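You operate a simulated robot arm through the tools that you are given. There is no shell and no other tool.

You are at the controls of a simulated robot arm. One attempt, no reset.

JOB
One module is dark. Switch off, unplug and unscrew it, lay it in the tray cell by the flat case.
Fine: go by the modules' lights; stand its plug on the desk, midway between the flat case and the small case; the case stays off.

The check looks at the end state, three seconds after you hand in, the way a careful person would. Anything else that was tipped, shoved, dropped, spilled or broken makes it a failure.

ROBOT AND FRAMES
A 6-joint arm with a two-finger gripper, fixed in place. Base frame: the origin is on the floor under the middle of its stand, x ahead of it, y to its left, z up. Units: mm, degrees, N and s.
It reaches about 1038 mm from its shoulder. Its first joint turns from -166.0 to 166.0 degrees. Payload 1.71 kg.
The tool frame sits at the grasp point between the pads (the TCP): z along the fingers, y along the line on which they close. The tips reach 20 mm beyond it. The gripper opens to 96 mm; its body begins 113 mm behind the TCP.
Orientation is told as [roll, pitch, yaw] about the base's x, y, z axes, in that order, counted from this pose: with the fingers straight down and closing along the base's y, the tool's x points along the base's -x, its y along +y and its z along -z.

CONTROLS
- The arm moves only by the tool move_arm. Its arguments are lists of equal length, an entry for each row: "translation": the shift along the tool's x, y, z in mm, a list of three; "rotation": the turn, a rotation vector about the tool's x, y, z in degrees, a list of three. In form: {"translation": [[tx, ty, tz], ...], "rotation": [[rx, ry, rz], ...]}. A call has 1 to 20 rows; each row shifts and turns the commanded pose from where the row before left it, along the tool's axes as they then stand. "gripper" is the opening in per cent of the stroke, from 0 (shut) to 100 (fully open), set as the call begins (left out, the last holds). Rows are played at 5 a second. More than 50 mm and 8.6 degrees between two rows, or a gripper value outside its range, and nothing of the call is played. Where a pose cannot be reached the arm comes as near as it can. A force on the tool above 40 N (or 10 N above the force at the start of the call, whichever is more), or a blocked arm, ends the call early, and 0.2 s more pass. The fingers move at their own pace (about 45 mm/s each) and stop on an object; they squeeze with about 33 N. The grip force told is the motor's: it shows also when the fingers shut on nothing. Time passes only in rows, and 0.2 s behind the last, so rows that do not move let the fingers close. The reply holds the time, the measured pose of the TCP, the force on the tool along the base axes, the opening and the grip force, in the units named above and with some noise, with the torque about the TCP (base axes, N m) and any sound that the robot's microphone picked up.
- Cameras (640 x 400 px; columns grow to the right, rows downward): "scene" is fixed at [383.9, -509.7, 1327.5]; the picture's right is [0.87, -0.50, 0.00], its down [-0.37, -0.65, -0.66] and it looks along [0.33, 0.57, -0.75] (base axes); focal length 214 px, centre (320, 200). "wrist" rides on the gripper at [66, 14, -145] in the tool frame; the picture's right is [-0.21, 0.98, 0.00], its down [-0.88, -0.18, -0.45] and it looks along [-0.44, -0.09, 0.90] (tool axes); focal length 275 px, centre (320, 200). There is no depth. A picture from a camera that has moved, and an enlarged one, comes with that camera's place and axes in the base frame and with its lens. The place of the scene camera against the robot may be out by one fixed shift of up to 25 mm in any direction.
- grab_frame(camera): a new picture of that camera. The clock stands still meanwhile.
- slide_trunk(by): moves the trunk up (or, below 0, down) by that many mm; the arm rides with it, the base frame stays. It gives what a move gives, with no picture.
- zoom(camera, box): a new picture of the part [left, top, right, bottom] of that camera's present view, enlarged. The clock stands still meanwhile.
- finish_job(): hands the job in; it is judged then, once.

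Places have to be worked out from the pictures, the camera data and where the tool is seen. Open the gripper and draw the arm clear of the work before you hand the job in, unless the task says otherwise.

The tools are called after "Request:" by a JSON object that holds its "api" and its "payload". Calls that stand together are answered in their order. move_arm: Moves the arm, as the interface text tells. Its arguments: {"type":"object","properties":{"translation":{"type":"array","items":{"type":"array","items":{"type":"number"}}},"rotation":{"type":"array","items":{"type":"array","items":{"type":"number"}}},"gripper":{"type":"number"}},"required":["translation","rotation"]} The other tools are called the same way: slide_trunk (by) moves the trunk up or down; grab_frame (camera) takes a picture; zoom (camera, box) takes an enlarged picture of a part of a camera's view; finish_job () hands the job in.

At the start:

```text
time: 0.0
tool_pos: [452.0, -296.8, 1135.9]
orientation: [0.0, 0.1, 0.1]
wrist_force: [0.1, -0.4, 0.3]
wrist_torque: [-0.04, 0.0, 0.0]
finger_gap: 96.2
gripper_force: 0.1
trunk travel left (down, up): [-175.0, 215.0]
```

scene: 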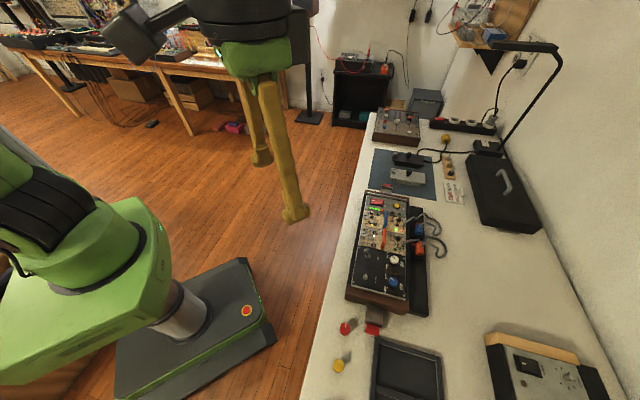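
wrist: 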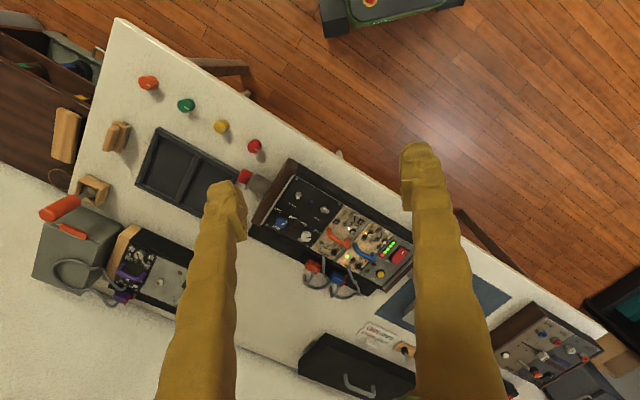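

I start by looking closer at the rack with the modules, the tray, and the surrounding cases, before moving anything.

Request:
{"api": "zoom", "payload": {"camera": "scene", "box": [340, 180, 460, 320]}}

Request:
{"api": "zoom", "payload": {"camera": "scene", "box": [320, 290, 640, 400]}}

Request:
{"api": "zoom", "payload": {"camera": "wrist", "box": [230, 140, 430, 310]}}

Request:
{"api": "zoom", "payload": {"camera": "wrist", "box": [20, 50, 280, 320]}}

Request:
{"api": "zoom", "payload": {"camera": "scene", "box": [360, 80, 560, 240]}}

```text
2.86 times, centred on (400, 250) of scene
camera zoom: at [383.9, -509.7, 1327.5], right [0.87, -0.5, 0.0], down [-0.37, -0.65, -0.66], along [0.33, 0.57, -0.75], focal length 613 px, centre (91, 57)
```

zoom: 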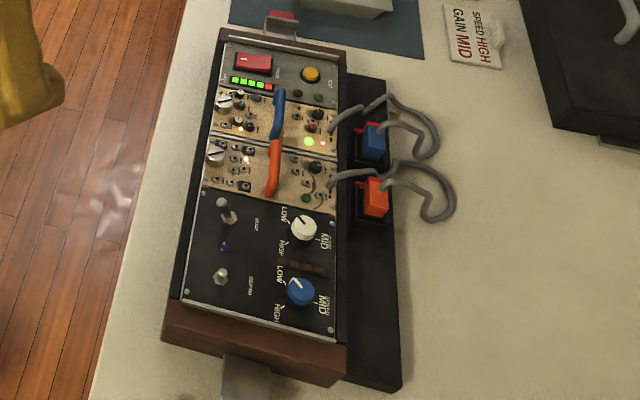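

```text
2.00 times, centred on (480, 345) of scene
camera zoom: at [383.9, -509.7, 1327.5], right [0.87, -0.5, 0.0], down [-0.37, -0.65, -0.66], along [0.33, 0.57, -0.75], focal length 429 px, centre (0, -90)
```

zoom: 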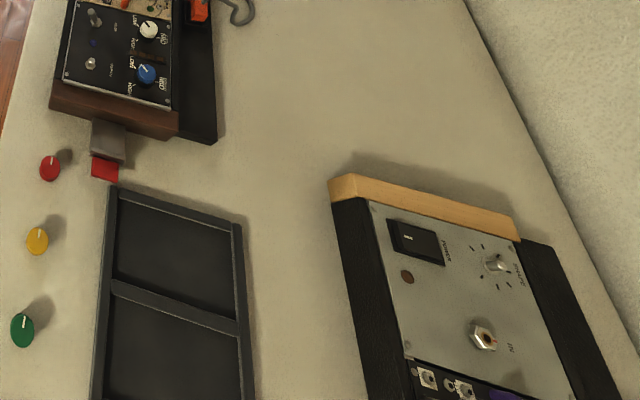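

```text
2.35 times, centred on (330, 225) of wrist
camera zoom: at [387.5, -283.6, 1281.4], right [0.21, 0.98, 0.0], down [0.88, -0.18, 0.44], along [0.43, -0.09, -0.9], focal length 648 px, centre (296, 141)
```

zoom: 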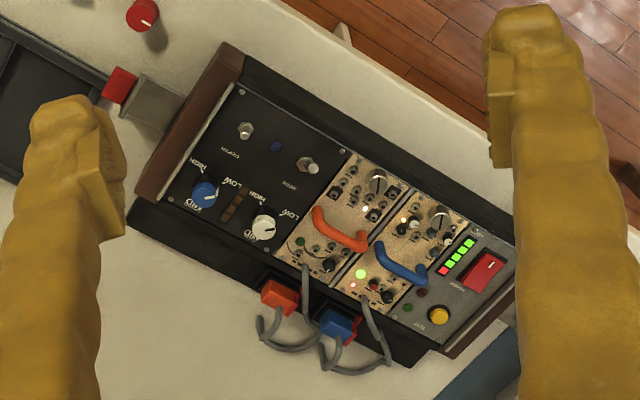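

```text
1.48 times, centred on (150, 185) of wrist
camera zoom: at [387.5, -283.6, 1281.4], right [0.21, 0.98, 0.0], down [0.88, -0.18, 0.44], along [0.43, -0.09, -0.9], focal length 408 px, centre (572, 222)
```

zoom: 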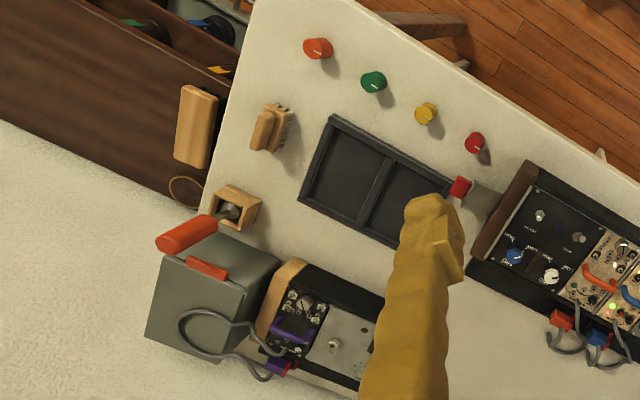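

```text
2.50 times, centred on (460, 160) of scene
camera zoom: at [383.9, -509.7, 1327.5], right [0.87, -0.5, 0.0], down [-0.37, -0.65, -0.66], along [0.33, 0.57, -0.75], focal length 536 px, centre (-30, 300)
```

zoom: 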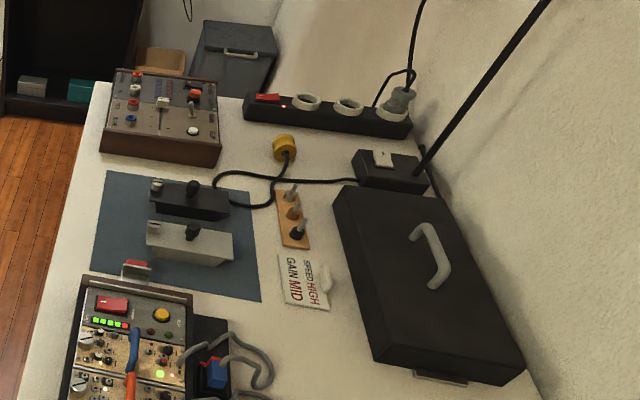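

The big rack case shows a blue-handled module with a lit green light and an orange-handled one that looks dark. I bring the wrist camera closer, staying well above everything, to check lights, cables and screws.

Request:
{"api": "move_arm", "payload": {"translation": [[-30, 0, 31], [-30, 0, 31], [-30, 0, 31], [-30, 0, 31], [-30, 0, 31], [-30, 0, 31]], "rotation": [[0, 0, 0], [0, 0, 0], [0, 0, 0], [0, 0, 0], [0, 0, 0], [0, 0, 0]]}}

Request:
{"api": "grab_frame", "payload": {"camera": "wrist"}}

Request:
{"api": "zoom", "payload": {"camera": "wrist", "box": [240, 120, 440, 320]}}

```text
time: 1.4
tool_pos: [616.9, -297.3, 959.0]
orientation: [0.0, -0.8, 0.0]
wrist_force: [-0.8, -0.2, 0.3]
wrist_torque: [-0.01, -0.1, 0.0]
finger_gap: 95.9
gripper_force: 0.0
trunk travel left (down, up): [-175.0, 215.0]
```

```text
taken
camera wrist: at [549.4, -283.5, 1103.0], right [0.21, 0.98, 0.0], down [0.87, -0.18, 0.46], along [0.45, -0.09, -0.89], focal length 275 px, centre (320, 200)
```

wrist: 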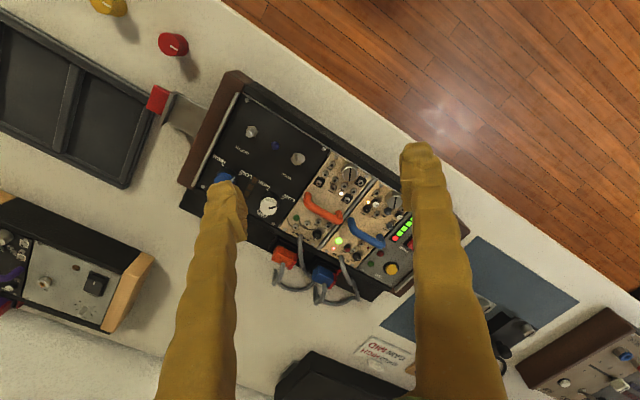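

```text
2.00 times, centred on (340, 220) of wrist
camera zoom: at [549.4, -283.5, 1103.0], right [0.21, 0.98, 0.0], down [0.87, -0.18, 0.46], along [0.45, -0.09, -0.89], focal length 551 px, centre (280, 160)
```

zoom: 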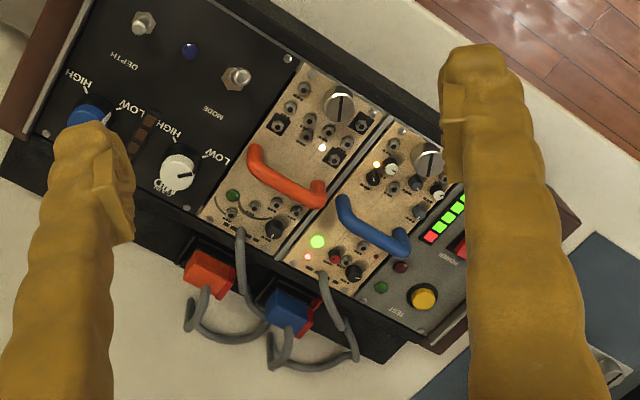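

The orange module's green light looks unlit while the blue one's is lit. I zoom tightly to check the lights, the cable routing and the screws, and the small case at the left.

Request:
{"api": "zoom", "payload": {"camera": "wrist", "box": [280, 140, 400, 230]}}

Request:
{"api": "zoom", "payload": {"camera": "wrist", "box": [260, 210, 380, 310]}}

Request:
{"api": "zoom", "payload": {"camera": "wrist", "box": [0, 190, 180, 340]}}

Request:
{"api": "zoom", "payload": {"camera": "wrist", "box": [0, 0, 220, 200]}}

Request:
{"api": "grab_frame", "payload": {"camera": "scene"}}

```text
4.44 times, centred on (340, 185) of wrist
camera zoom: at [549.4, -283.5, 1103.0], right [0.21, 0.98, 0.0], down [0.87, -0.18, 0.46], along [0.45, -0.09, -0.89], focal length 1224 px, centre (231, 267)
```

zoom: 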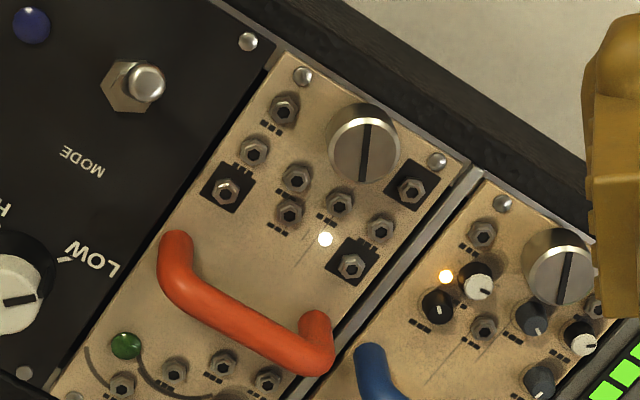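

```text
4.00 times, centred on (320, 260) of wrist
camera zoom: at [549.4, -283.5, 1103.0], right [0.21, 0.98, 0.0], down [0.87, -0.18, 0.46], along [0.45, -0.09, -0.89], focal length 1101 px, centre (320, -40)
```

zoom: 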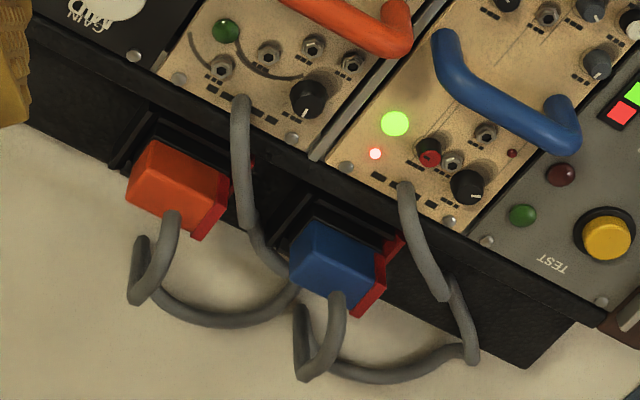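

```text
2.67 times, centred on (90, 265) of wrist
camera zoom: at [549.4, -283.5, 1103.0], right [0.21, 0.98, 0.0], down [0.87, -0.18, 0.46], along [0.45, -0.09, -0.89], focal length 734 px, centre (933, 27)
```

zoom: 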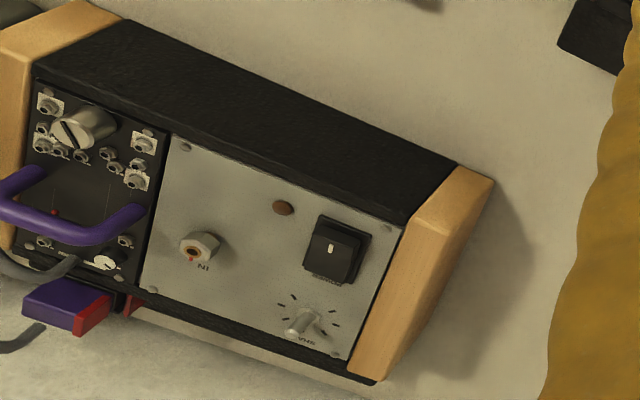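

```text
2.00 times, centred on (110, 100) of wrist
camera zoom: at [549.4, -283.5, 1103.0], right [0.21, 0.98, 0.0], down [0.87, -0.18, 0.46], along [0.45, -0.09, -0.89], focal length 551 px, centre (740, 400)
```

zoom: 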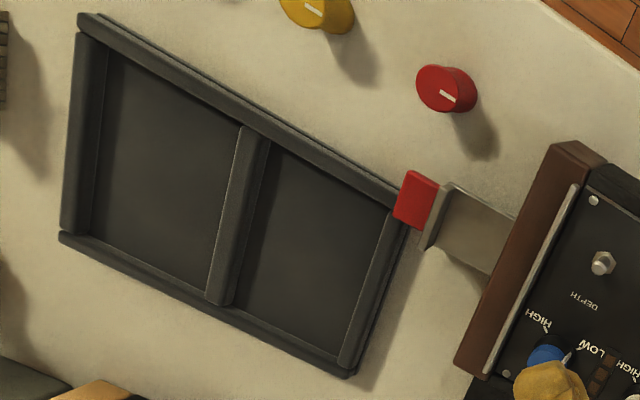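

```text
taken
```

scene: 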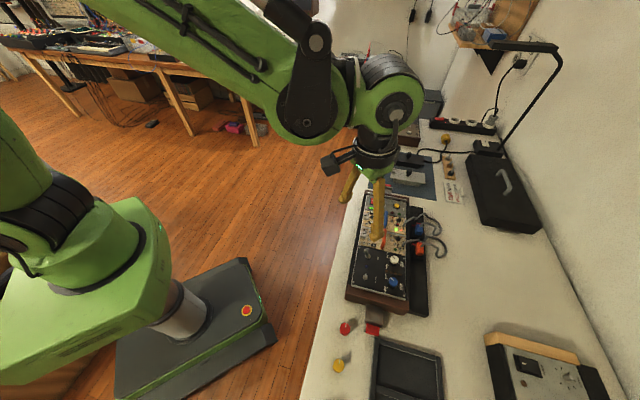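

The orange module's green lamp is unlit, blue's is lit; each cable seems to run from its own module to its same-coloured plug. I now shift the camera toward the small case (staying high) to check the purple module and the gap between the cases.

Request:
{"api": "move_arm", "payload": {"translation": [[12, -44, -3], [12, -44, -3], [12, -44, -3], [12, -44, -3], [12, -44, -3], [12, -44, -3], [0, 0, 0], [0, 0, 0]], "rotation": [[0, 0, 0], [0, 0, 0], [0, 0, 0], [0, 0, 0], [0, 0, 0], [0, 0, 0], [0, 0, 0], [0, 0, 0]]}}

Request:
{"api": "grab_frame", "payload": {"camera": "wrist"}}

Request:
{"api": "zoom", "payload": {"camera": "wrist", "box": [120, 200, 320, 360]}}

Request:
{"api": "grab_frame", "payload": {"camera": "scene"}}

```text
time: 3.2
tool_pos: [545.1, -559.5, 977.3]
orientation: [0.0, -0.7, 0.1]
wrist_force: [0.3, 0.0, -0.2]
wrist_torque: [0.06, -0.02, 0.0]
finger_gap: 95.8
gripper_force: 0.1
trunk travel left (down, up): [-175.0, 215.0]
```

```text
taken
camera wrist: at [478.3, -547.1, 1121.3], right [0.21, 0.98, 0.0], down [0.87, -0.18, 0.46], along [0.45, -0.09, -0.89], focal length 275 px, centre (320, 200)
```

wrist: 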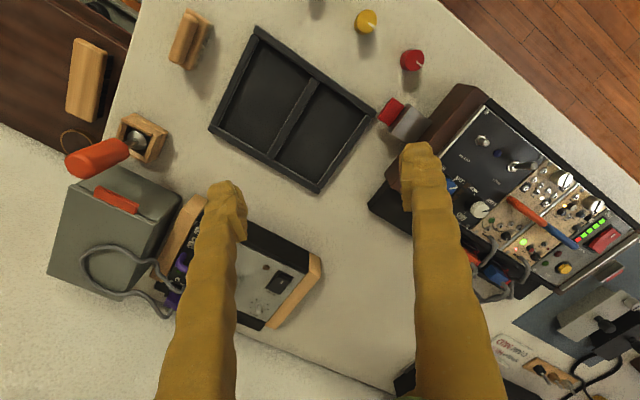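

```text
2.50 times, centred on (220, 280) of wrist
camera zoom: at [478.3, -547.1, 1121.3], right [0.21, 0.98, 0.0], down [0.87, -0.18, 0.46], along [0.45, -0.09, -0.89], focal length 688 px, centre (570, 0)
```

zoom: 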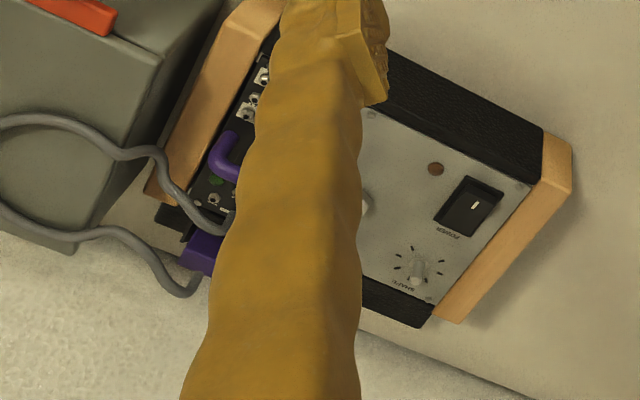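

```text
taken
```

scene: 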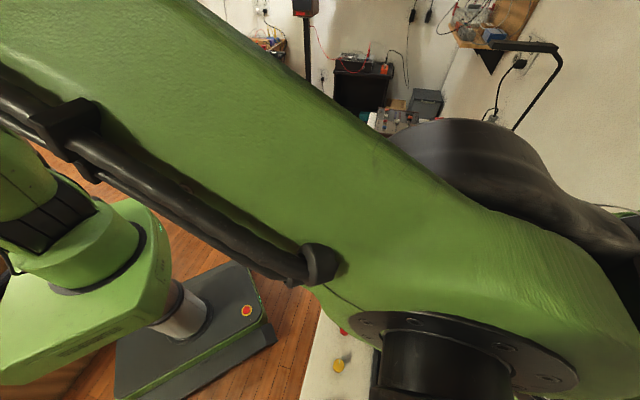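

The small case has a purple module whose lamp I can't see well behind the finger. I shift sideways to see it between the fingers.

Request:
{"api": "move_arm", "payload": {"translation": [[0, -45, 0], [0, -45, 0], [0, -45, 0], [0, 0, 0], [0, 0, 0]], "rotation": [[0, 0, 0], [0, 0, 0], [0, 0, 0], [0, 0, 0], [0, 0, 0]]}}

Request:
{"api": "grab_frame", "payload": {"camera": "wrist"}}

Request:
{"api": "zoom", "payload": {"camera": "wrist", "box": [220, 180, 400, 340]}}

```text
time: 4.4
tool_pos: [546.8, -697.5, 975.9]
orientation: [0.0, -0.8, 0.0]
wrist_force: [0.6, -0.4, -0.1]
wrist_torque: [0.01, 0.01, -0.04]
finger_gap: 95.9
gripper_force: 0.1
trunk travel left (down, up): [-175.0, 215.0]
```

```text
taken
camera wrist: at [480.1, -684.1, 1119.8], right [0.21, 0.98, 0.0], down [0.87, -0.18, 0.46], along [0.45, -0.09, -0.89], focal length 275 px, centre (320, 200)
```

wrist: 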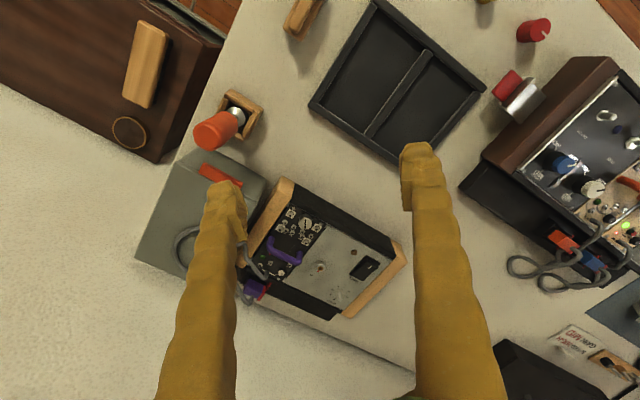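

```text
2.50 times, centred on (310, 260) of wrist
camera zoom: at [480.1, -684.1, 1119.8], right [0.21, 0.98, 0.0], down [0.87, -0.18, 0.46], along [0.45, -0.09, -0.89], focal length 688 px, centre (345, 50)
```

zoom: 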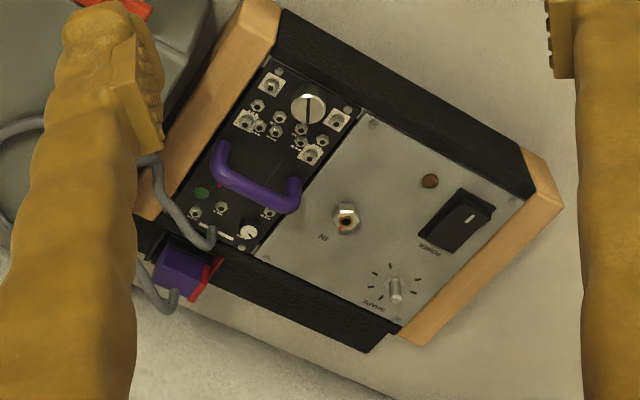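

The small case is switched off altogether (pilot lamp unlit), so the failed one is the orange-handled module, dark in the powered flat case. I go back over the flat case for a closer look at the module, its screw and plug.

Request:
{"api": "move_arm", "payload": {"translation": [[-16, 41, 5], [-16, 41, 5], [-16, 41, 5], [-16, 41, 5], [-16, 41, 5], [-16, 41, 5], [-16, 41, 5], [-16, 41, 5], [-15, 39, 5], [0, 0, 0], [0, 0, 0]], "rotation": [[0, 0.4, 0], [0, 0.4, 0], [0, 0, 0], [0, 0, 0], [0, 0, 0], [0, 0, 0], [0, 0, 0], [0, 0, 0], [0, 0, 0], [0, 0, 0], [0, 0, 0]]}}

Request:
{"api": "grab_frame", "payload": {"camera": "wrist"}}

Request:
{"api": "zoom", "payload": {"camera": "wrist", "box": [230, 100, 430, 225]}}

Request:
{"api": "zoom", "payload": {"camera": "wrist", "box": [210, 200, 410, 325]}}

Request:
{"api": "zoom", "payload": {"camera": "scene", "box": [340, 180, 460, 320]}}

```text
time: 6.8
tool_pos: [688.1, -331.3, 932.3]
orientation: [0.0, 0.1, 0.0]
wrist_force: [0.9, -0.1, -0.4]
wrist_torque: [0.0, 0.0, 0.0]
finger_gap: 96.0
gripper_force: 0.1
trunk travel left (down, up): [-175.0, 215.0]
```

```text
taken
camera wrist: at [623.2, -316.1, 1078.0], right [0.21, 0.98, 0.0], down [0.88, -0.18, 0.44], along [0.43, -0.09, -0.9], focal length 275 px, centre (320, 200)
```

wrist: 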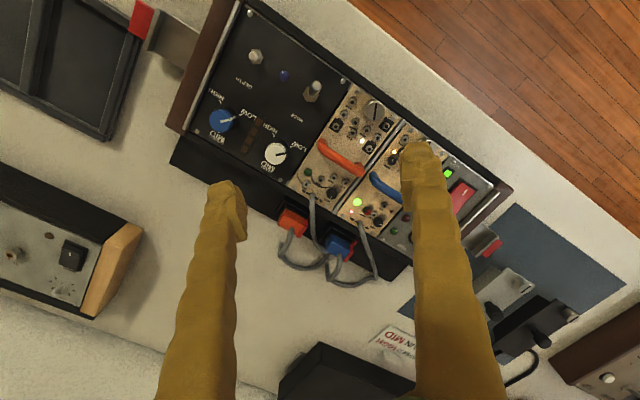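

```text
3.20 times, centred on (330, 162) of wrist
camera zoom: at [623.2, -316.1, 1078.0], right [0.21, 0.98, 0.0], down [0.88, -0.18, 0.44], along [0.43, -0.09, -0.9], focal length 881 px, centre (288, 320)
```

zoom: 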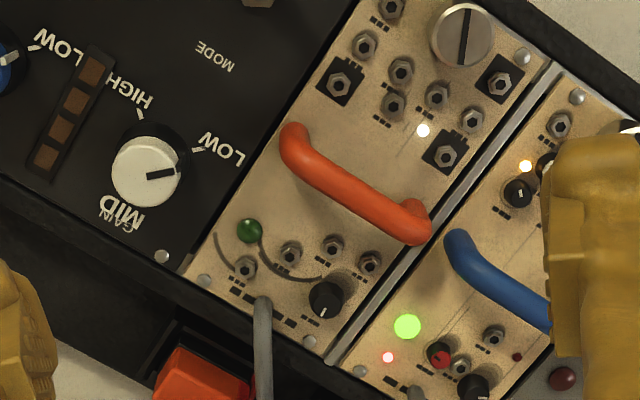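

```text
3.20 times, centred on (310, 262) of wrist
camera zoom: at [623.2, -316.1, 1078.0], right [0.21, 0.98, 0.0], down [0.88, -0.18, 0.44], along [0.43, -0.09, -0.9], focal length 881 px, centre (352, 0)
```

zoom: 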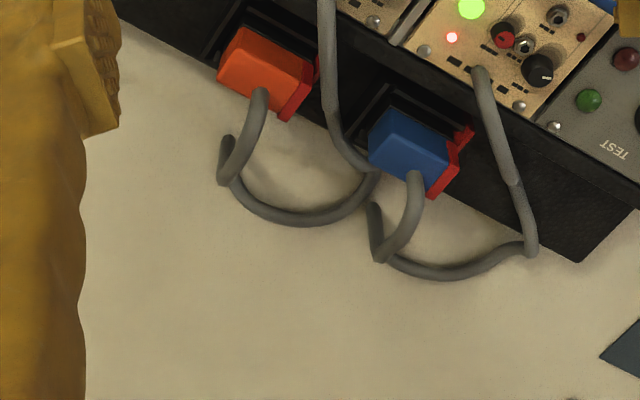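

```text
2.86 times, centred on (400, 250) of scene
camera zoom: at [383.9, -509.7, 1327.5], right [0.87, -0.5, 0.0], down [-0.37, -0.65, -0.66], along [0.33, 0.57, -0.75], focal length 613 px, centre (91, 57)
```

zoom: 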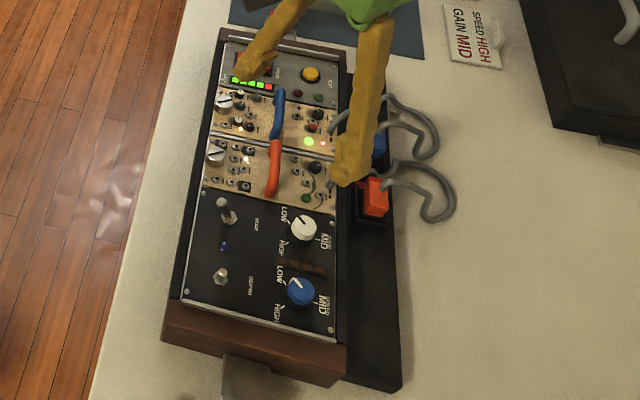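

From two views I place the panel of the flat case at about z≈790, with its long axis at about 44° yaw, the orange screw near (676,-272) and the red power rocker near (786,-187). I turn the tool in line with the case and get closer above the power switch.

Request:
{"api": "move_arm", "payload": {"translation": [[-17, 38, 5], [-17, 38, 5], [-17, 38, 5], [0, 0, 0], [0, 0, 0], [0, 0, 0], [0, 0, 0], [0, 0, 0], [0, 0, 0], [0, 0, 0], [0, 0, 0]], "rotation": [[0, 0, 0], [0, 0, 0], [0, 0, 0], [0, 0, -7.32], [0, 0, -7.32], [0, 0, -7.32], [0, 0, -7.32], [0, 0, -7.32], [0, 0, -7.32], [0, 0, 0], [0, 0, 0]]}}

Request:
{"api": "grab_frame", "payload": {"camera": "wrist"}}

Request:
{"api": "zoom", "payload": {"camera": "wrist", "box": [240, 120, 400, 220]}}

```text
time: 9.2
tool_pos: [739.0, -215.2, 916.2]
orientation: [0.1, 0.0, 43.9]
wrist_force: [1.0, 0.1, 0.1]
wrist_torque: [-0.02, -0.03, -0.01]
finger_gap: 95.8
gripper_force: 0.0
trunk travel left (down, up): [-175.0, 215.0]
```

```text
taken
camera wrist: at [683.9, -251.4, 1061.6], right [-0.53, 0.85, 0.0], down [0.76, 0.48, 0.44], along [0.38, 0.24, -0.9], focal length 275 px, centre (320, 200)
```

wrist: 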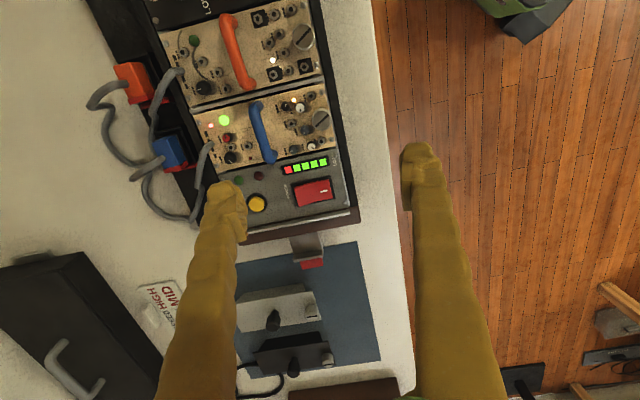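

```text
4.00 times, centred on (320, 170) of wrist
camera zoom: at [683.9, -251.4, 1061.6], right [-0.53, 0.85, 0.0], down [0.76, 0.48, 0.44], along [0.38, 0.24, -0.9], focal length 1101 px, centre (320, 320)
```

zoom: 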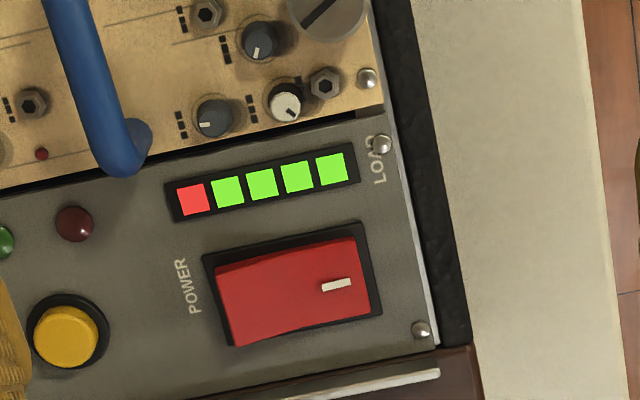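

The red POWER rocker lies in view with its white mark at the front-edge end; I zoom in to see which half is raised, and compare it with the far side of the panel.

Request:
{"api": "zoom", "payload": {"camera": "wrist", "box": [285, 170, 345, 210]}}

Request:
{"api": "zoom", "payload": {"camera": "wrist", "box": [80, 0, 340, 220]}}

Request:
{"api": "zoom", "payload": {"camera": "wrist", "box": [230, 220, 410, 360]}}

```text
10.00 times, centred on (315, 190) of wrist
camera zoom: at [683.9, -251.4, 1061.6], right [-0.53, 0.85, 0.0], down [0.76, 0.48, 0.44], along [0.38, 0.24, -0.9], focal length 2753 px, centre (370, 300)
```

zoom: 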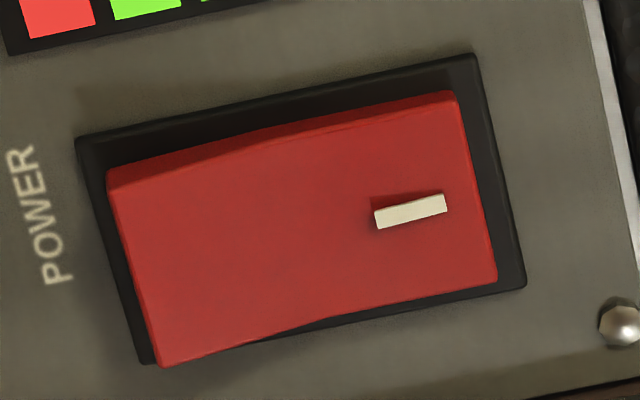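

```text
1.82 times, centred on (210, 110) of wrist
camera zoom: at [683.9, -251.4, 1061.6], right [-0.53, 0.85, 0.0], down [0.76, 0.48, 0.44], along [0.38, 0.24, -0.9], focal length 500 px, centre (520, 364)
```

zoom: 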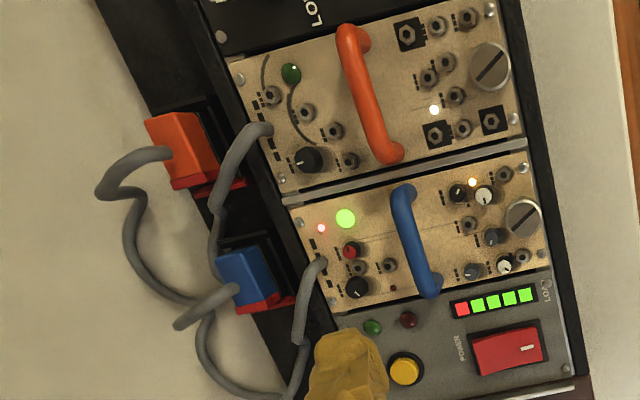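

```text
2.86 times, centred on (320, 290) of wrist
camera zoom: at [683.9, -251.4, 1061.6], right [-0.53, 0.85, 0.0], down [0.76, 0.48, 0.44], along [0.38, 0.24, -0.9], focal length 786 px, centre (320, -57)
```

zoom: 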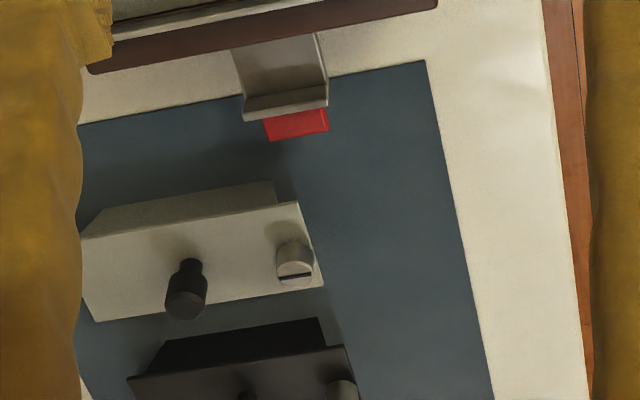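

The rocker's unmarked end (toward POWER lettering) is raised, the marked end is pressed in, so it is on; pressing the raised end switches it off. I shut the fingers and go above that end, then check the alignment.

Request:
{"api": "move_arm", "payload": {"gripper": 0, "translation": [[-18, -11, 10], [-18, -11, 10], [-18, -11, 10], [0, 0, 13], [0, 0, 13], [0, 0, 0], [0, 0, 0], [0, 0, 0]], "rotation": [[0, 0, 0], [0, 0, 0], [0, 0, 0], [0, 0, 0], [0, 0, 0], [0, 0, 0], [0, 0, 0], [0, 0, 0]]}}

Request:
{"api": "grab_frame", "payload": {"camera": "wrist"}}

Request:
{"api": "zoom", "payload": {"camera": "scene", "box": [350, 150, 450, 250]}}

```text
time: 11.0
tool_pos: [801.3, -202.0, 860.8]
orientation: [0.1, 0.0, 43.8]
wrist_force: [-0.3, -0.5, 0.6]
wrist_torque: [-0.02, 0.0, -0.02]
finger_gap: 0.0
gripper_force: 29.8
trunk travel left (down, up): [-175.0, 215.0]
```

```text
taken
camera wrist: at [745.5, -237.5, 1005.6], right [-0.53, 0.85, 0.0], down [0.76, 0.48, 0.44], along [0.38, 0.24, -0.9], focal length 275 px, centre (320, 200)
```

wrist: 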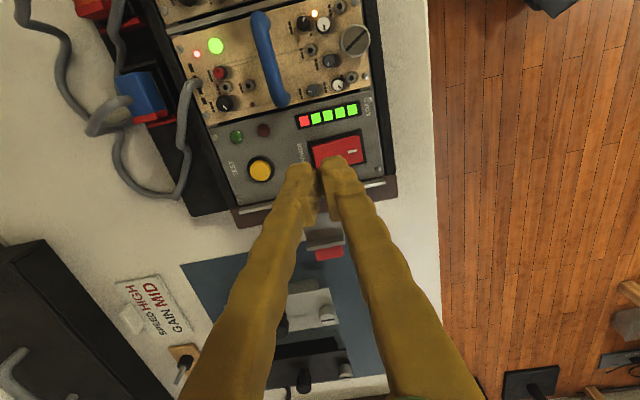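

```text
4.00 times, centred on (400, 200) of scene
camera zoom: at [383.9, -509.7, 1327.5], right [0.87, -0.5, 0.0], down [-0.37, -0.65, -0.66], along [0.33, 0.57, -0.75], focal length 858 px, centre (0, 200)
```

zoom: 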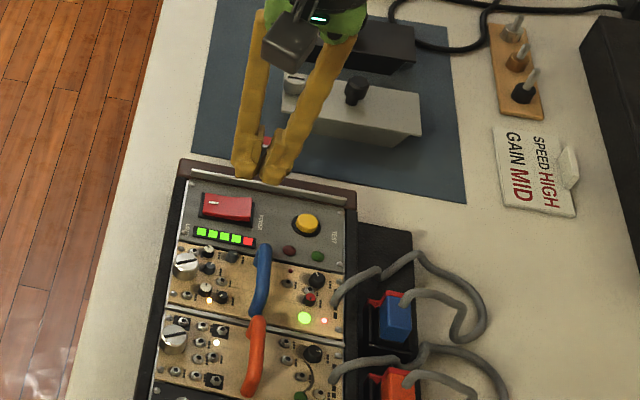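

The shut fingertips are near the rocker's raised end; I zoom to check the alignment before pressing.

Request:
{"api": "zoom", "payload": {"camera": "wrist", "box": [270, 110, 390, 210]}}

```text
4.00 times, centred on (330, 160) of wrist
camera zoom: at [745.5, -237.5, 1005.6], right [-0.53, 0.85, 0.0], down [0.76, 0.48, 0.44], along [0.38, 0.24, -0.9], focal length 1101 px, centre (280, 360)
```

zoom: 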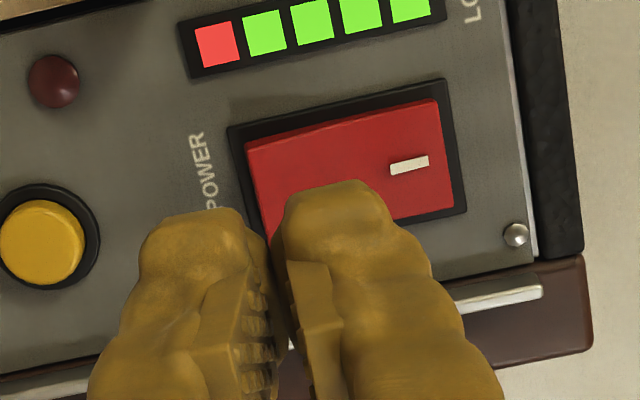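

The rocker's centre works out at case coordinates giving its raised end about 13 mm rearward; one fingertip (±12 mm from TCP) should land on it, so I shift 12 mm further rearward and descend in small steps.

Request:
{"api": "move_arm", "payload": {"translation": [[0, -6, 0], [0, -6, 0], [0, 0, 10], [0, 0, 10], [0, 0, 8], [0, 0, 4], [0, 0, 3], [0, 0, 0]], "rotation": [[0, 0, 0], [0, 0, 0], [0, 0, 0], [0, 0, 0], [0, 0, 0], [0, 0, 0], [0, 0, 0], [0, 0, 0]]}}

Request:
{"api": "zoom", "payload": {"camera": "wrist", "box": [250, 60, 410, 210]}}

```text
time: 12.8
tool_pos: [809.7, -210.4, 824.8]
orientation: [-0.1, -0.1, 43.9]
wrist_force: [-0.3, -0.9, 0.3]
wrist_torque: [-0.01, 0.01, -0.02]
finger_gap: 0.1
gripper_force: 29.3
trunk travel left (down, up): [-175.0, 215.0]
```

```text
2.67 times, centred on (330, 135) of wrist
camera zoom: at [754.0, -246.5, 969.6], right [-0.53, 0.85, 0.0], down [0.76, 0.48, 0.44], along [0.38, 0.24, -0.9], focal length 734 px, centre (293, 373)
```

zoom: 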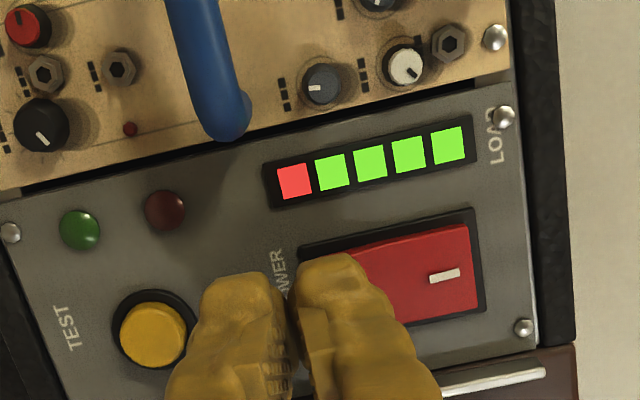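

The tip is just above the rocker's raised end, and the other fingertip clears the yellow TEST button by about 10 mm. I press on down in small steps.

Request:
{"api": "move_arm", "payload": {"translation": [[0, 0, 2], [0, 0, 2], [0, 0, 2], [0, 0, 2], [0, 0, 0]], "rotation": [[0, 0, 0], [0, 0, 0], [0, 0, 0], [0, 0, 0], [0, 0, 0]]}}

Request:
{"api": "zoom", "payload": {"camera": "wrist", "box": [250, 60, 410, 210]}}

```text
time: 14.0
tool_pos: [810.6, -211.2, 816.5]
orientation: [0.1, -0.1, 43.9]
wrist_force: [-0.4, -0.6, -0.5]
wrist_torque: [0.01, 0.02, -0.02]
finger_gap: 0.0
gripper_force: 29.3
trunk travel left (down, up): [-175.0, 215.0]
heard: click
```

```text
2.67 times, centred on (330, 135) of wrist
camera zoom: at [754.5, -246.4, 962.0], right [-0.53, 0.85, 0.0], down [0.76, 0.48, 0.44], along [0.38, 0.24, -0.9], focal length 734 px, centre (293, 373)
```

zoom: 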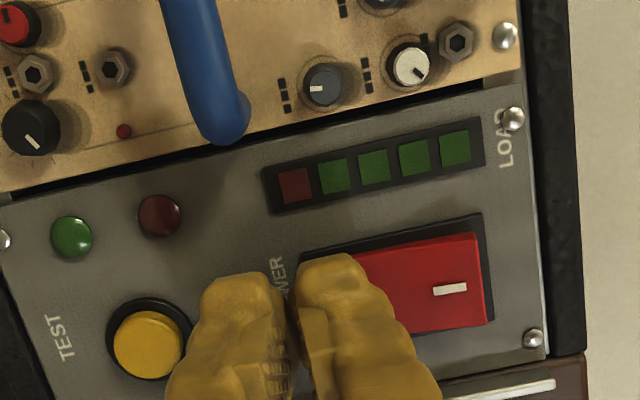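

Click heard and the LOAD lamps went dark: the case is off. I lift clear, travel to the plug side and turn the camera to look at the orange plug from the rear.

Request:
{"api": "move_arm", "payload": {"translation": [[0, 0, -45], [0, 0, -45], [30, -30, 0], [30, -30, 0], [30, -30, 0], [30, -30, 0], [30, -30, 0], [0, 0, 0], [0, 0, 0], [0, 0, 0], [0, 0, 0], [0, 0, 0], [0, 0, 0], [0, 0, 0], [0, 0, 0], [0, 0, 0], [0, 0, 0], [0, 0, 0], [0, 0, 0]], "rotation": [[0, 0, 0], [0, 0, 0], [0, 0, 0], [0, 0, 0], [0, 0, 0], [0, 0, 0], [0, 0, 0], [0, 0, -8.2], [0, 0, -8.2], [0, 0, -8.2], [0, 0, -8.2], [0, 0, -8.2], [0, 0, -8.2], [0, 0, -8.2], [0, 0, -8.2], [0, 0, -8.2], [0, 0, -8.2], [0, 0, -8.0], [0, 0, 0]]}}

Request:
{"api": "move_arm", "payload": {"gripper": 100, "translation": [[0, 0, 0], [0, 0, 0], [0, 0, 0], [0, 0, 0], [0, 0, 0]], "rotation": [[0, 0, 0], [0, 0, 0], [0, 0, 0], [0, 0, 0], [0, 0, 0]]}}

Request:
{"api": "grab_frame", "payload": {"camera": "wrist"}}

Request:
{"api": "grab_frame", "payload": {"camera": "scene"}}

```text
time: 18.0
tool_pos: [804.5, -422.2, 906.2]
orientation: [-0.1, -0.1, 134.0]
wrist_force: [-0.2, 0.5, -0.2]
wrist_torque: [0.02, 0.0, -0.01]
finger_gap: 0.1
gripper_force: 29.5
trunk travel left (down, up): [-175.0, 215.0]
```

```text
time: 19.2
tool_pos: [805.6, -423.4, 907.0]
orientation: [0.1, 0.0, 134.0]
wrist_force: [-0.1, -0.2, 0.2]
wrist_torque: [0.02, -0.01, -0.06]
finger_gap: 96.1
gripper_force: 0.0
trunk travel left (down, up): [-175.0, 215.0]
```

```text
taken
camera wrist: at [842.3, -479.1, 1052.5], right [-0.85, -0.53, 0.0], down [-0.47, 0.76, 0.44], along [-0.24, 0.38, -0.9], focal length 275 px, centre (320, 200)
```

wrist: 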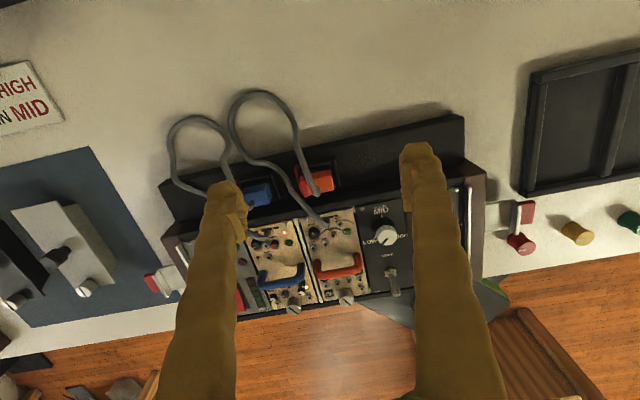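

```text
taken
```

scene: 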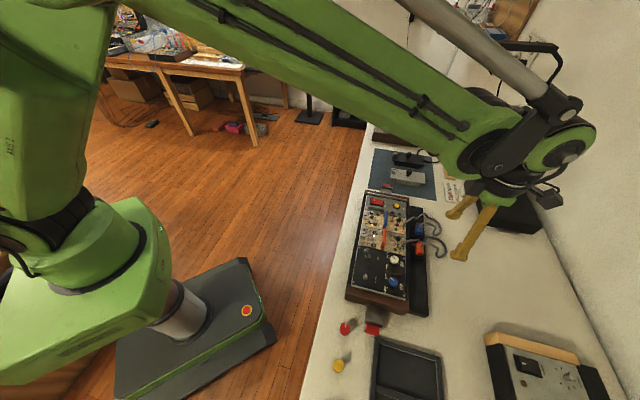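

Now a close look at the plugs from the rear.

Request:
{"api": "zoom", "payload": {"camera": "wrist", "box": [230, 140, 400, 250]}}

Request:
{"api": "zoom", "payload": {"camera": "wrist", "box": [290, 150, 350, 200]}}

Request:
{"api": "zoom", "payload": {"camera": "wrist", "box": [240, 220, 420, 330]}}

Request:
{"api": "zoom", "payload": {"camera": "wrist", "box": [400, 20, 640, 260]}}

```text
3.64 times, centred on (315, 195) of wrist
camera zoom: at [842.3, -479.1, 1052.5], right [-0.85, -0.53, 0.0], down [-0.47, 0.76, 0.44], along [-0.24, 0.38, -0.9], focal length 1001 px, centre (338, 218)
```

zoom: 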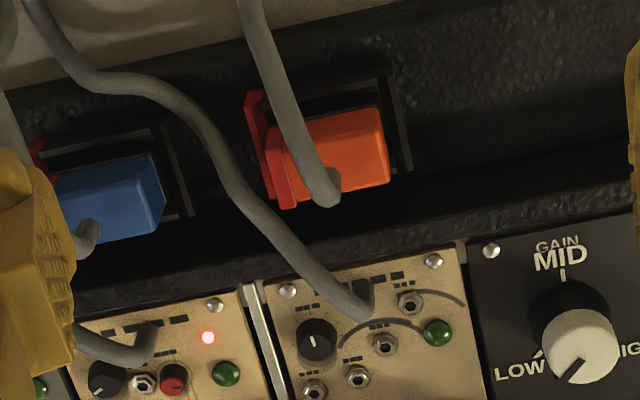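

```text
8.00 times, centred on (320, 175) of wrist
camera zoom: at [842.3, -479.1, 1052.5], right [-0.85, -0.53, 0.0], down [-0.47, 0.76, 0.44], along [-0.24, 0.38, -0.9], focal length 2202 px, centre (320, 400)
```

zoom: 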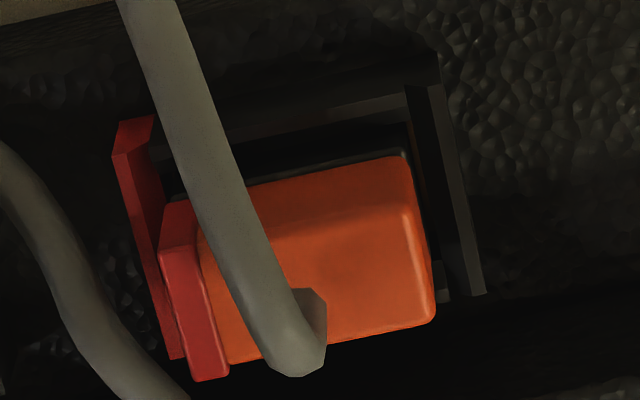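

```text
3.56 times, centred on (330, 275) of wrist
camera zoom: at [842.3, -479.1, 1052.5], right [-0.85, -0.53, 0.0], down [-0.47, 0.76, 0.44], along [-0.24, 0.38, -0.9], focal length 979 px, centre (284, -67)
```

zoom: 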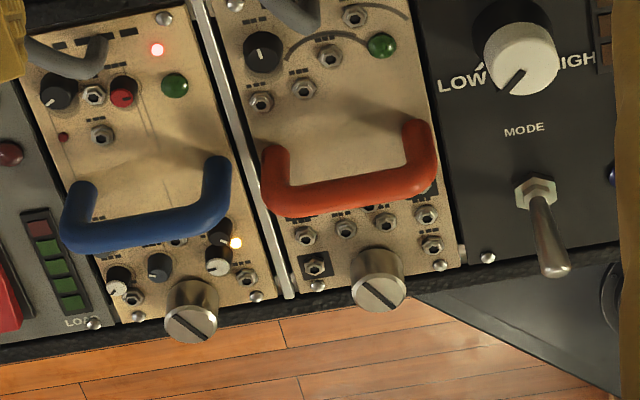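

```text
1.67 times, centred on (520, 140) of wrist
camera zoom: at [842.3, -479.1, 1052.5], right [-0.85, -0.53, 0.0], down [-0.47, 0.76, 0.44], along [-0.24, 0.38, -0.9], focal length 459 px, centre (-13, 300)
```

zoom: 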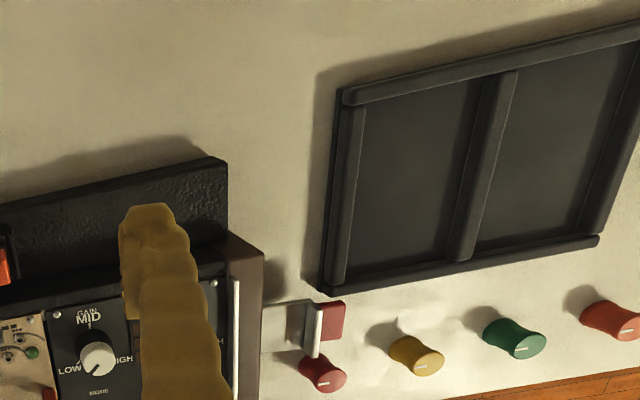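

The orange plug stands upright in a socket on the rear ledge, its cable rising from its top; its top is near z≈797. I go to the tray end and tilt the camera for a low side view, to get the heights of plug, ledge, handle and screw.

Request:
{"api": "move_arm", "payload": {"translation": [[-21, 43, 0], [-21, 43, 0], [-21, 43, 0], [0, 0, 0], [0, 0, 0], [0, 0, 0], [0, 0, 0], [0, 0, 0], [0, 0, 0], [0, 0, 0], [0, 0, 0], [0, 0, 0], [0, 0, 0], [0, 0, 0], [0, 0, 0]], "rotation": [[0, 0, 0], [0, 0, 0], [0, 0, 0], [0, 0, 8.2], [0, 0, 8.2], [0, 0, 8.2], [0, 0, 8.2], [0, 0, 8.2], [0, 0, 8.2], [0, 0, 8.2], [0, 0, 8.2], [0, 0, 8.2], [0, 0, 8.2], [0, 0, 8.0], [0, 0, 0]]}}

Request:
{"api": "move_arm", "payload": {"translation": [[0, 0, 0], [0, 0, 0], [0, 0, 0], [0, 0, 0], [0, 0, 0], [0, 0, 0], [0, 0, 0]], "rotation": [[0, -7, 0], [0, -7, 0], [0, -7, 0], [0, -7, 0], [0, -7, 0], [0, 0, 0], [0, 0, 0]]}}

Request:
{"api": "grab_frame", "payload": {"camera": "wrist"}}

Request:
{"api": "zoom", "payload": {"camera": "wrist", "box": [230, 100, 430, 240]}}

```text
time: 22.4
tool_pos: [669.4, -466.2, 907.2]
orientation: [0.1, 0.0, 43.8]
wrist_force: [0.3, -0.2, 0.5]
wrist_torque: [-0.02, 0.03, 0.02]
finger_gap: 96.2
gripper_force: 0.0
trunk travel left (down, up): [-175.0, 215.0]
```

```text
time: 24.0
tool_pos: [669.0, -466.0, 907.3]
orientation: [0.0, -34.9, 43.8]
wrist_force: [0.6, 0.7, 0.1]
wrist_torque: [0.05, 0.01, -0.01]
finger_gap: 95.8
gripper_force: 0.0
trunk travel left (down, up): [-175.0, 215.0]
```

```text
taken
camera wrist: at [562.0, -552.0, 988.3], right [-0.56, 0.82, 0.12], down [0.46, 0.19, 0.87], along [0.69, 0.54, -0.48], focal length 275 px, centre (320, 200)
```

wrist: 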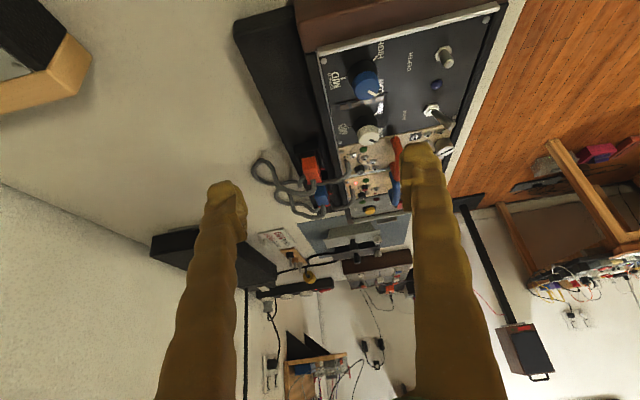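

```text
2.86 times, centred on (330, 170) of wrist
camera zoom: at [562.0, -552.0, 988.3], right [-0.56, 0.82, 0.12], down [0.46, 0.19, 0.87], along [0.69, 0.54, -0.48], focal length 786 px, centre (291, 286)
```

zoom: 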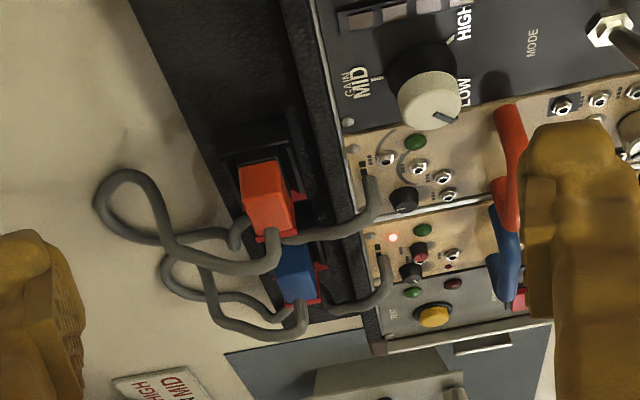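

The low view shows the plug standing well proud of its socket frame. I zoom in more on plug, handle and screw to pin down heights.

Request:
{"api": "zoom", "payload": {"camera": "wrist", "box": [290, 140, 350, 200]}}

Request:
{"api": "zoom", "payload": {"camera": "wrist", "box": [340, 110, 420, 190]}}

```text
6.67 times, centred on (320, 170) of wrist
camera zoom: at [562.0, -552.0, 988.3], right [-0.56, 0.82, 0.12], down [0.46, 0.19, 0.87], along [0.69, 0.54, -0.48], focal length 1835 px, centre (320, 400)
```

zoom: 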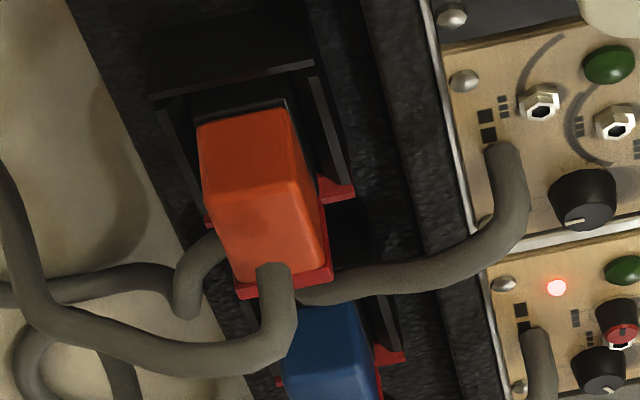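

```text
5.00 times, centred on (380, 150) of wrist
camera zoom: at [562.0, -552.0, 988.3], right [-0.56, 0.82, 0.12], down [0.46, 0.19, 0.87], along [0.69, 0.54, -0.48], focal length 1376 px, centre (20, 450)
```

zoom: 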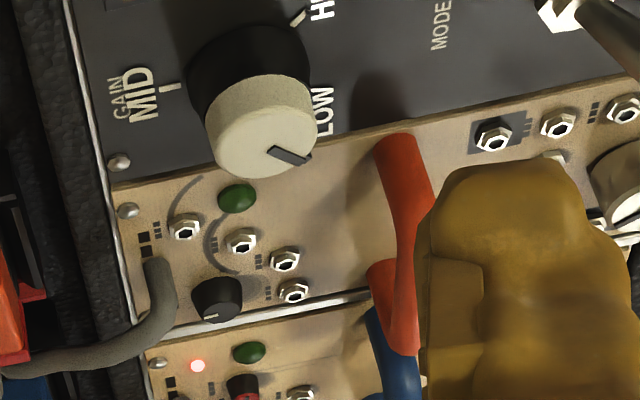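

The measurements agree: plug top z≈797, socket rim z≈780, plug spans about 26 mm plus a red collar; handle bar z≈817; screw top z≈802. I level the tool, turn it so the fingers close along the case's length, and go above the orange plug with a moderate opening.

Request:
{"api": "move_arm", "payload": {"gripper": 48, "translation": [[0, 0, 0], [0, 0, 0], [0, 0, 0], [0, 0, 0], [0, 0, 0], [-47, -7, 0], [-47, -7, 0], [-47, -6, 0], [0, 0, 0]], "rotation": [[0, 7, 0], [0, 7, 0], [0, 7, 0], [0, 7, 0], [0, 6.9, 0], [0, 0, 0], [0, 0, 0], [0, 0, 0], [0, 0, 0]]}}

Request:
{"api": "move_arm", "payload": {"translation": [[0, 0, 0], [0, 0, 0], [0, 0, 0], [0, 0, 0], [0, 0, 0], [0, 0, 0], [0, 0, 0], [0, 0, 0], [0, 0, 0], [0, 0, 0], [0, 0, 0], [0, 0, 20], [0, 0, 20], [0, 0, 0], [0, 0, 0]], "rotation": [[0, 0, 8.2], [0, 0, 8.2], [0, 0, 8.2], [0, 0, 8.2], [0, 0, 8.2], [0, 0, 8.2], [0, 0, 8.2], [0, 0, 8.2], [0, 0, 8.2], [0, 0, 8.2], [0, 0, 7.9], [0, 0, 0], [0, 0, 0], [0, 0, 0], [0, 0, 0]]}}

Request:
{"api": "grab_frame", "payload": {"camera": "wrist"}}

Request:
{"api": "zoom", "payload": {"camera": "wrist", "box": [240, 100, 400, 220]}}

```text
time: 26.0
tool_pos: [785.1, -382.7, 906.2]
orientation: [0.0, 0.1, 43.9]
wrist_force: [-0.3, 0.0, -0.3]
wrist_torque: [-0.03, 0.0, 0.03]
finger_gap: 45.8
gripper_force: 0.0
trunk travel left (down, up): [-175.0, 215.0]
```

```text
time: 29.2
tool_pos: [785.1, -380.4, 867.1]
orientation: [0.1, -0.1, -46.1]
wrist_force: [0.7, -0.1, -0.2]
wrist_torque: [-0.01, -0.01, 0.02]
finger_gap: 46.0
gripper_force: 0.1
trunk travel left (down, up): [-175.0, 215.0]
```

```text
taken
camera wrist: at [750.0, -325.2, 1011.9], right [0.85, 0.53, 0.0], down [0.48, -0.76, 0.44], along [0.24, -0.38, -0.9], focal length 275 px, centre (320, 200)
```

wrist: 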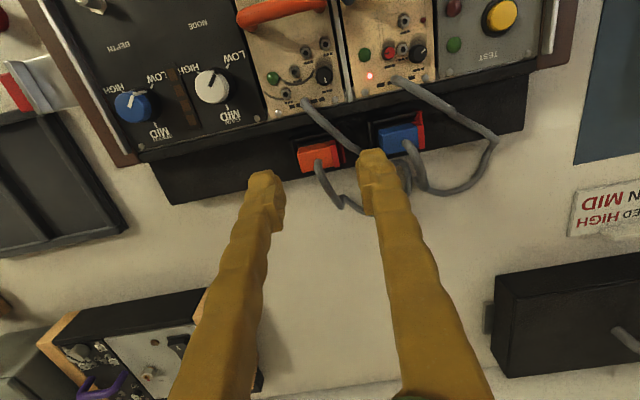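

```text
3.33 times, centred on (320, 160) of wrist
camera zoom: at [750.0, -325.2, 1011.9], right [0.85, 0.53, 0.0], down [0.48, -0.76, 0.44], along [0.24, -0.38, -0.9], focal length 918 px, centre (320, 333)
```

zoom: 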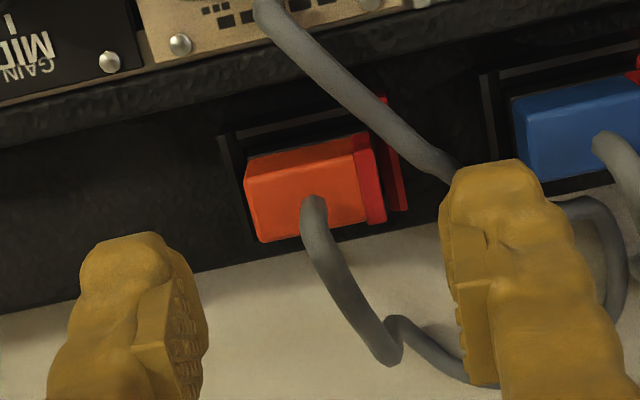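

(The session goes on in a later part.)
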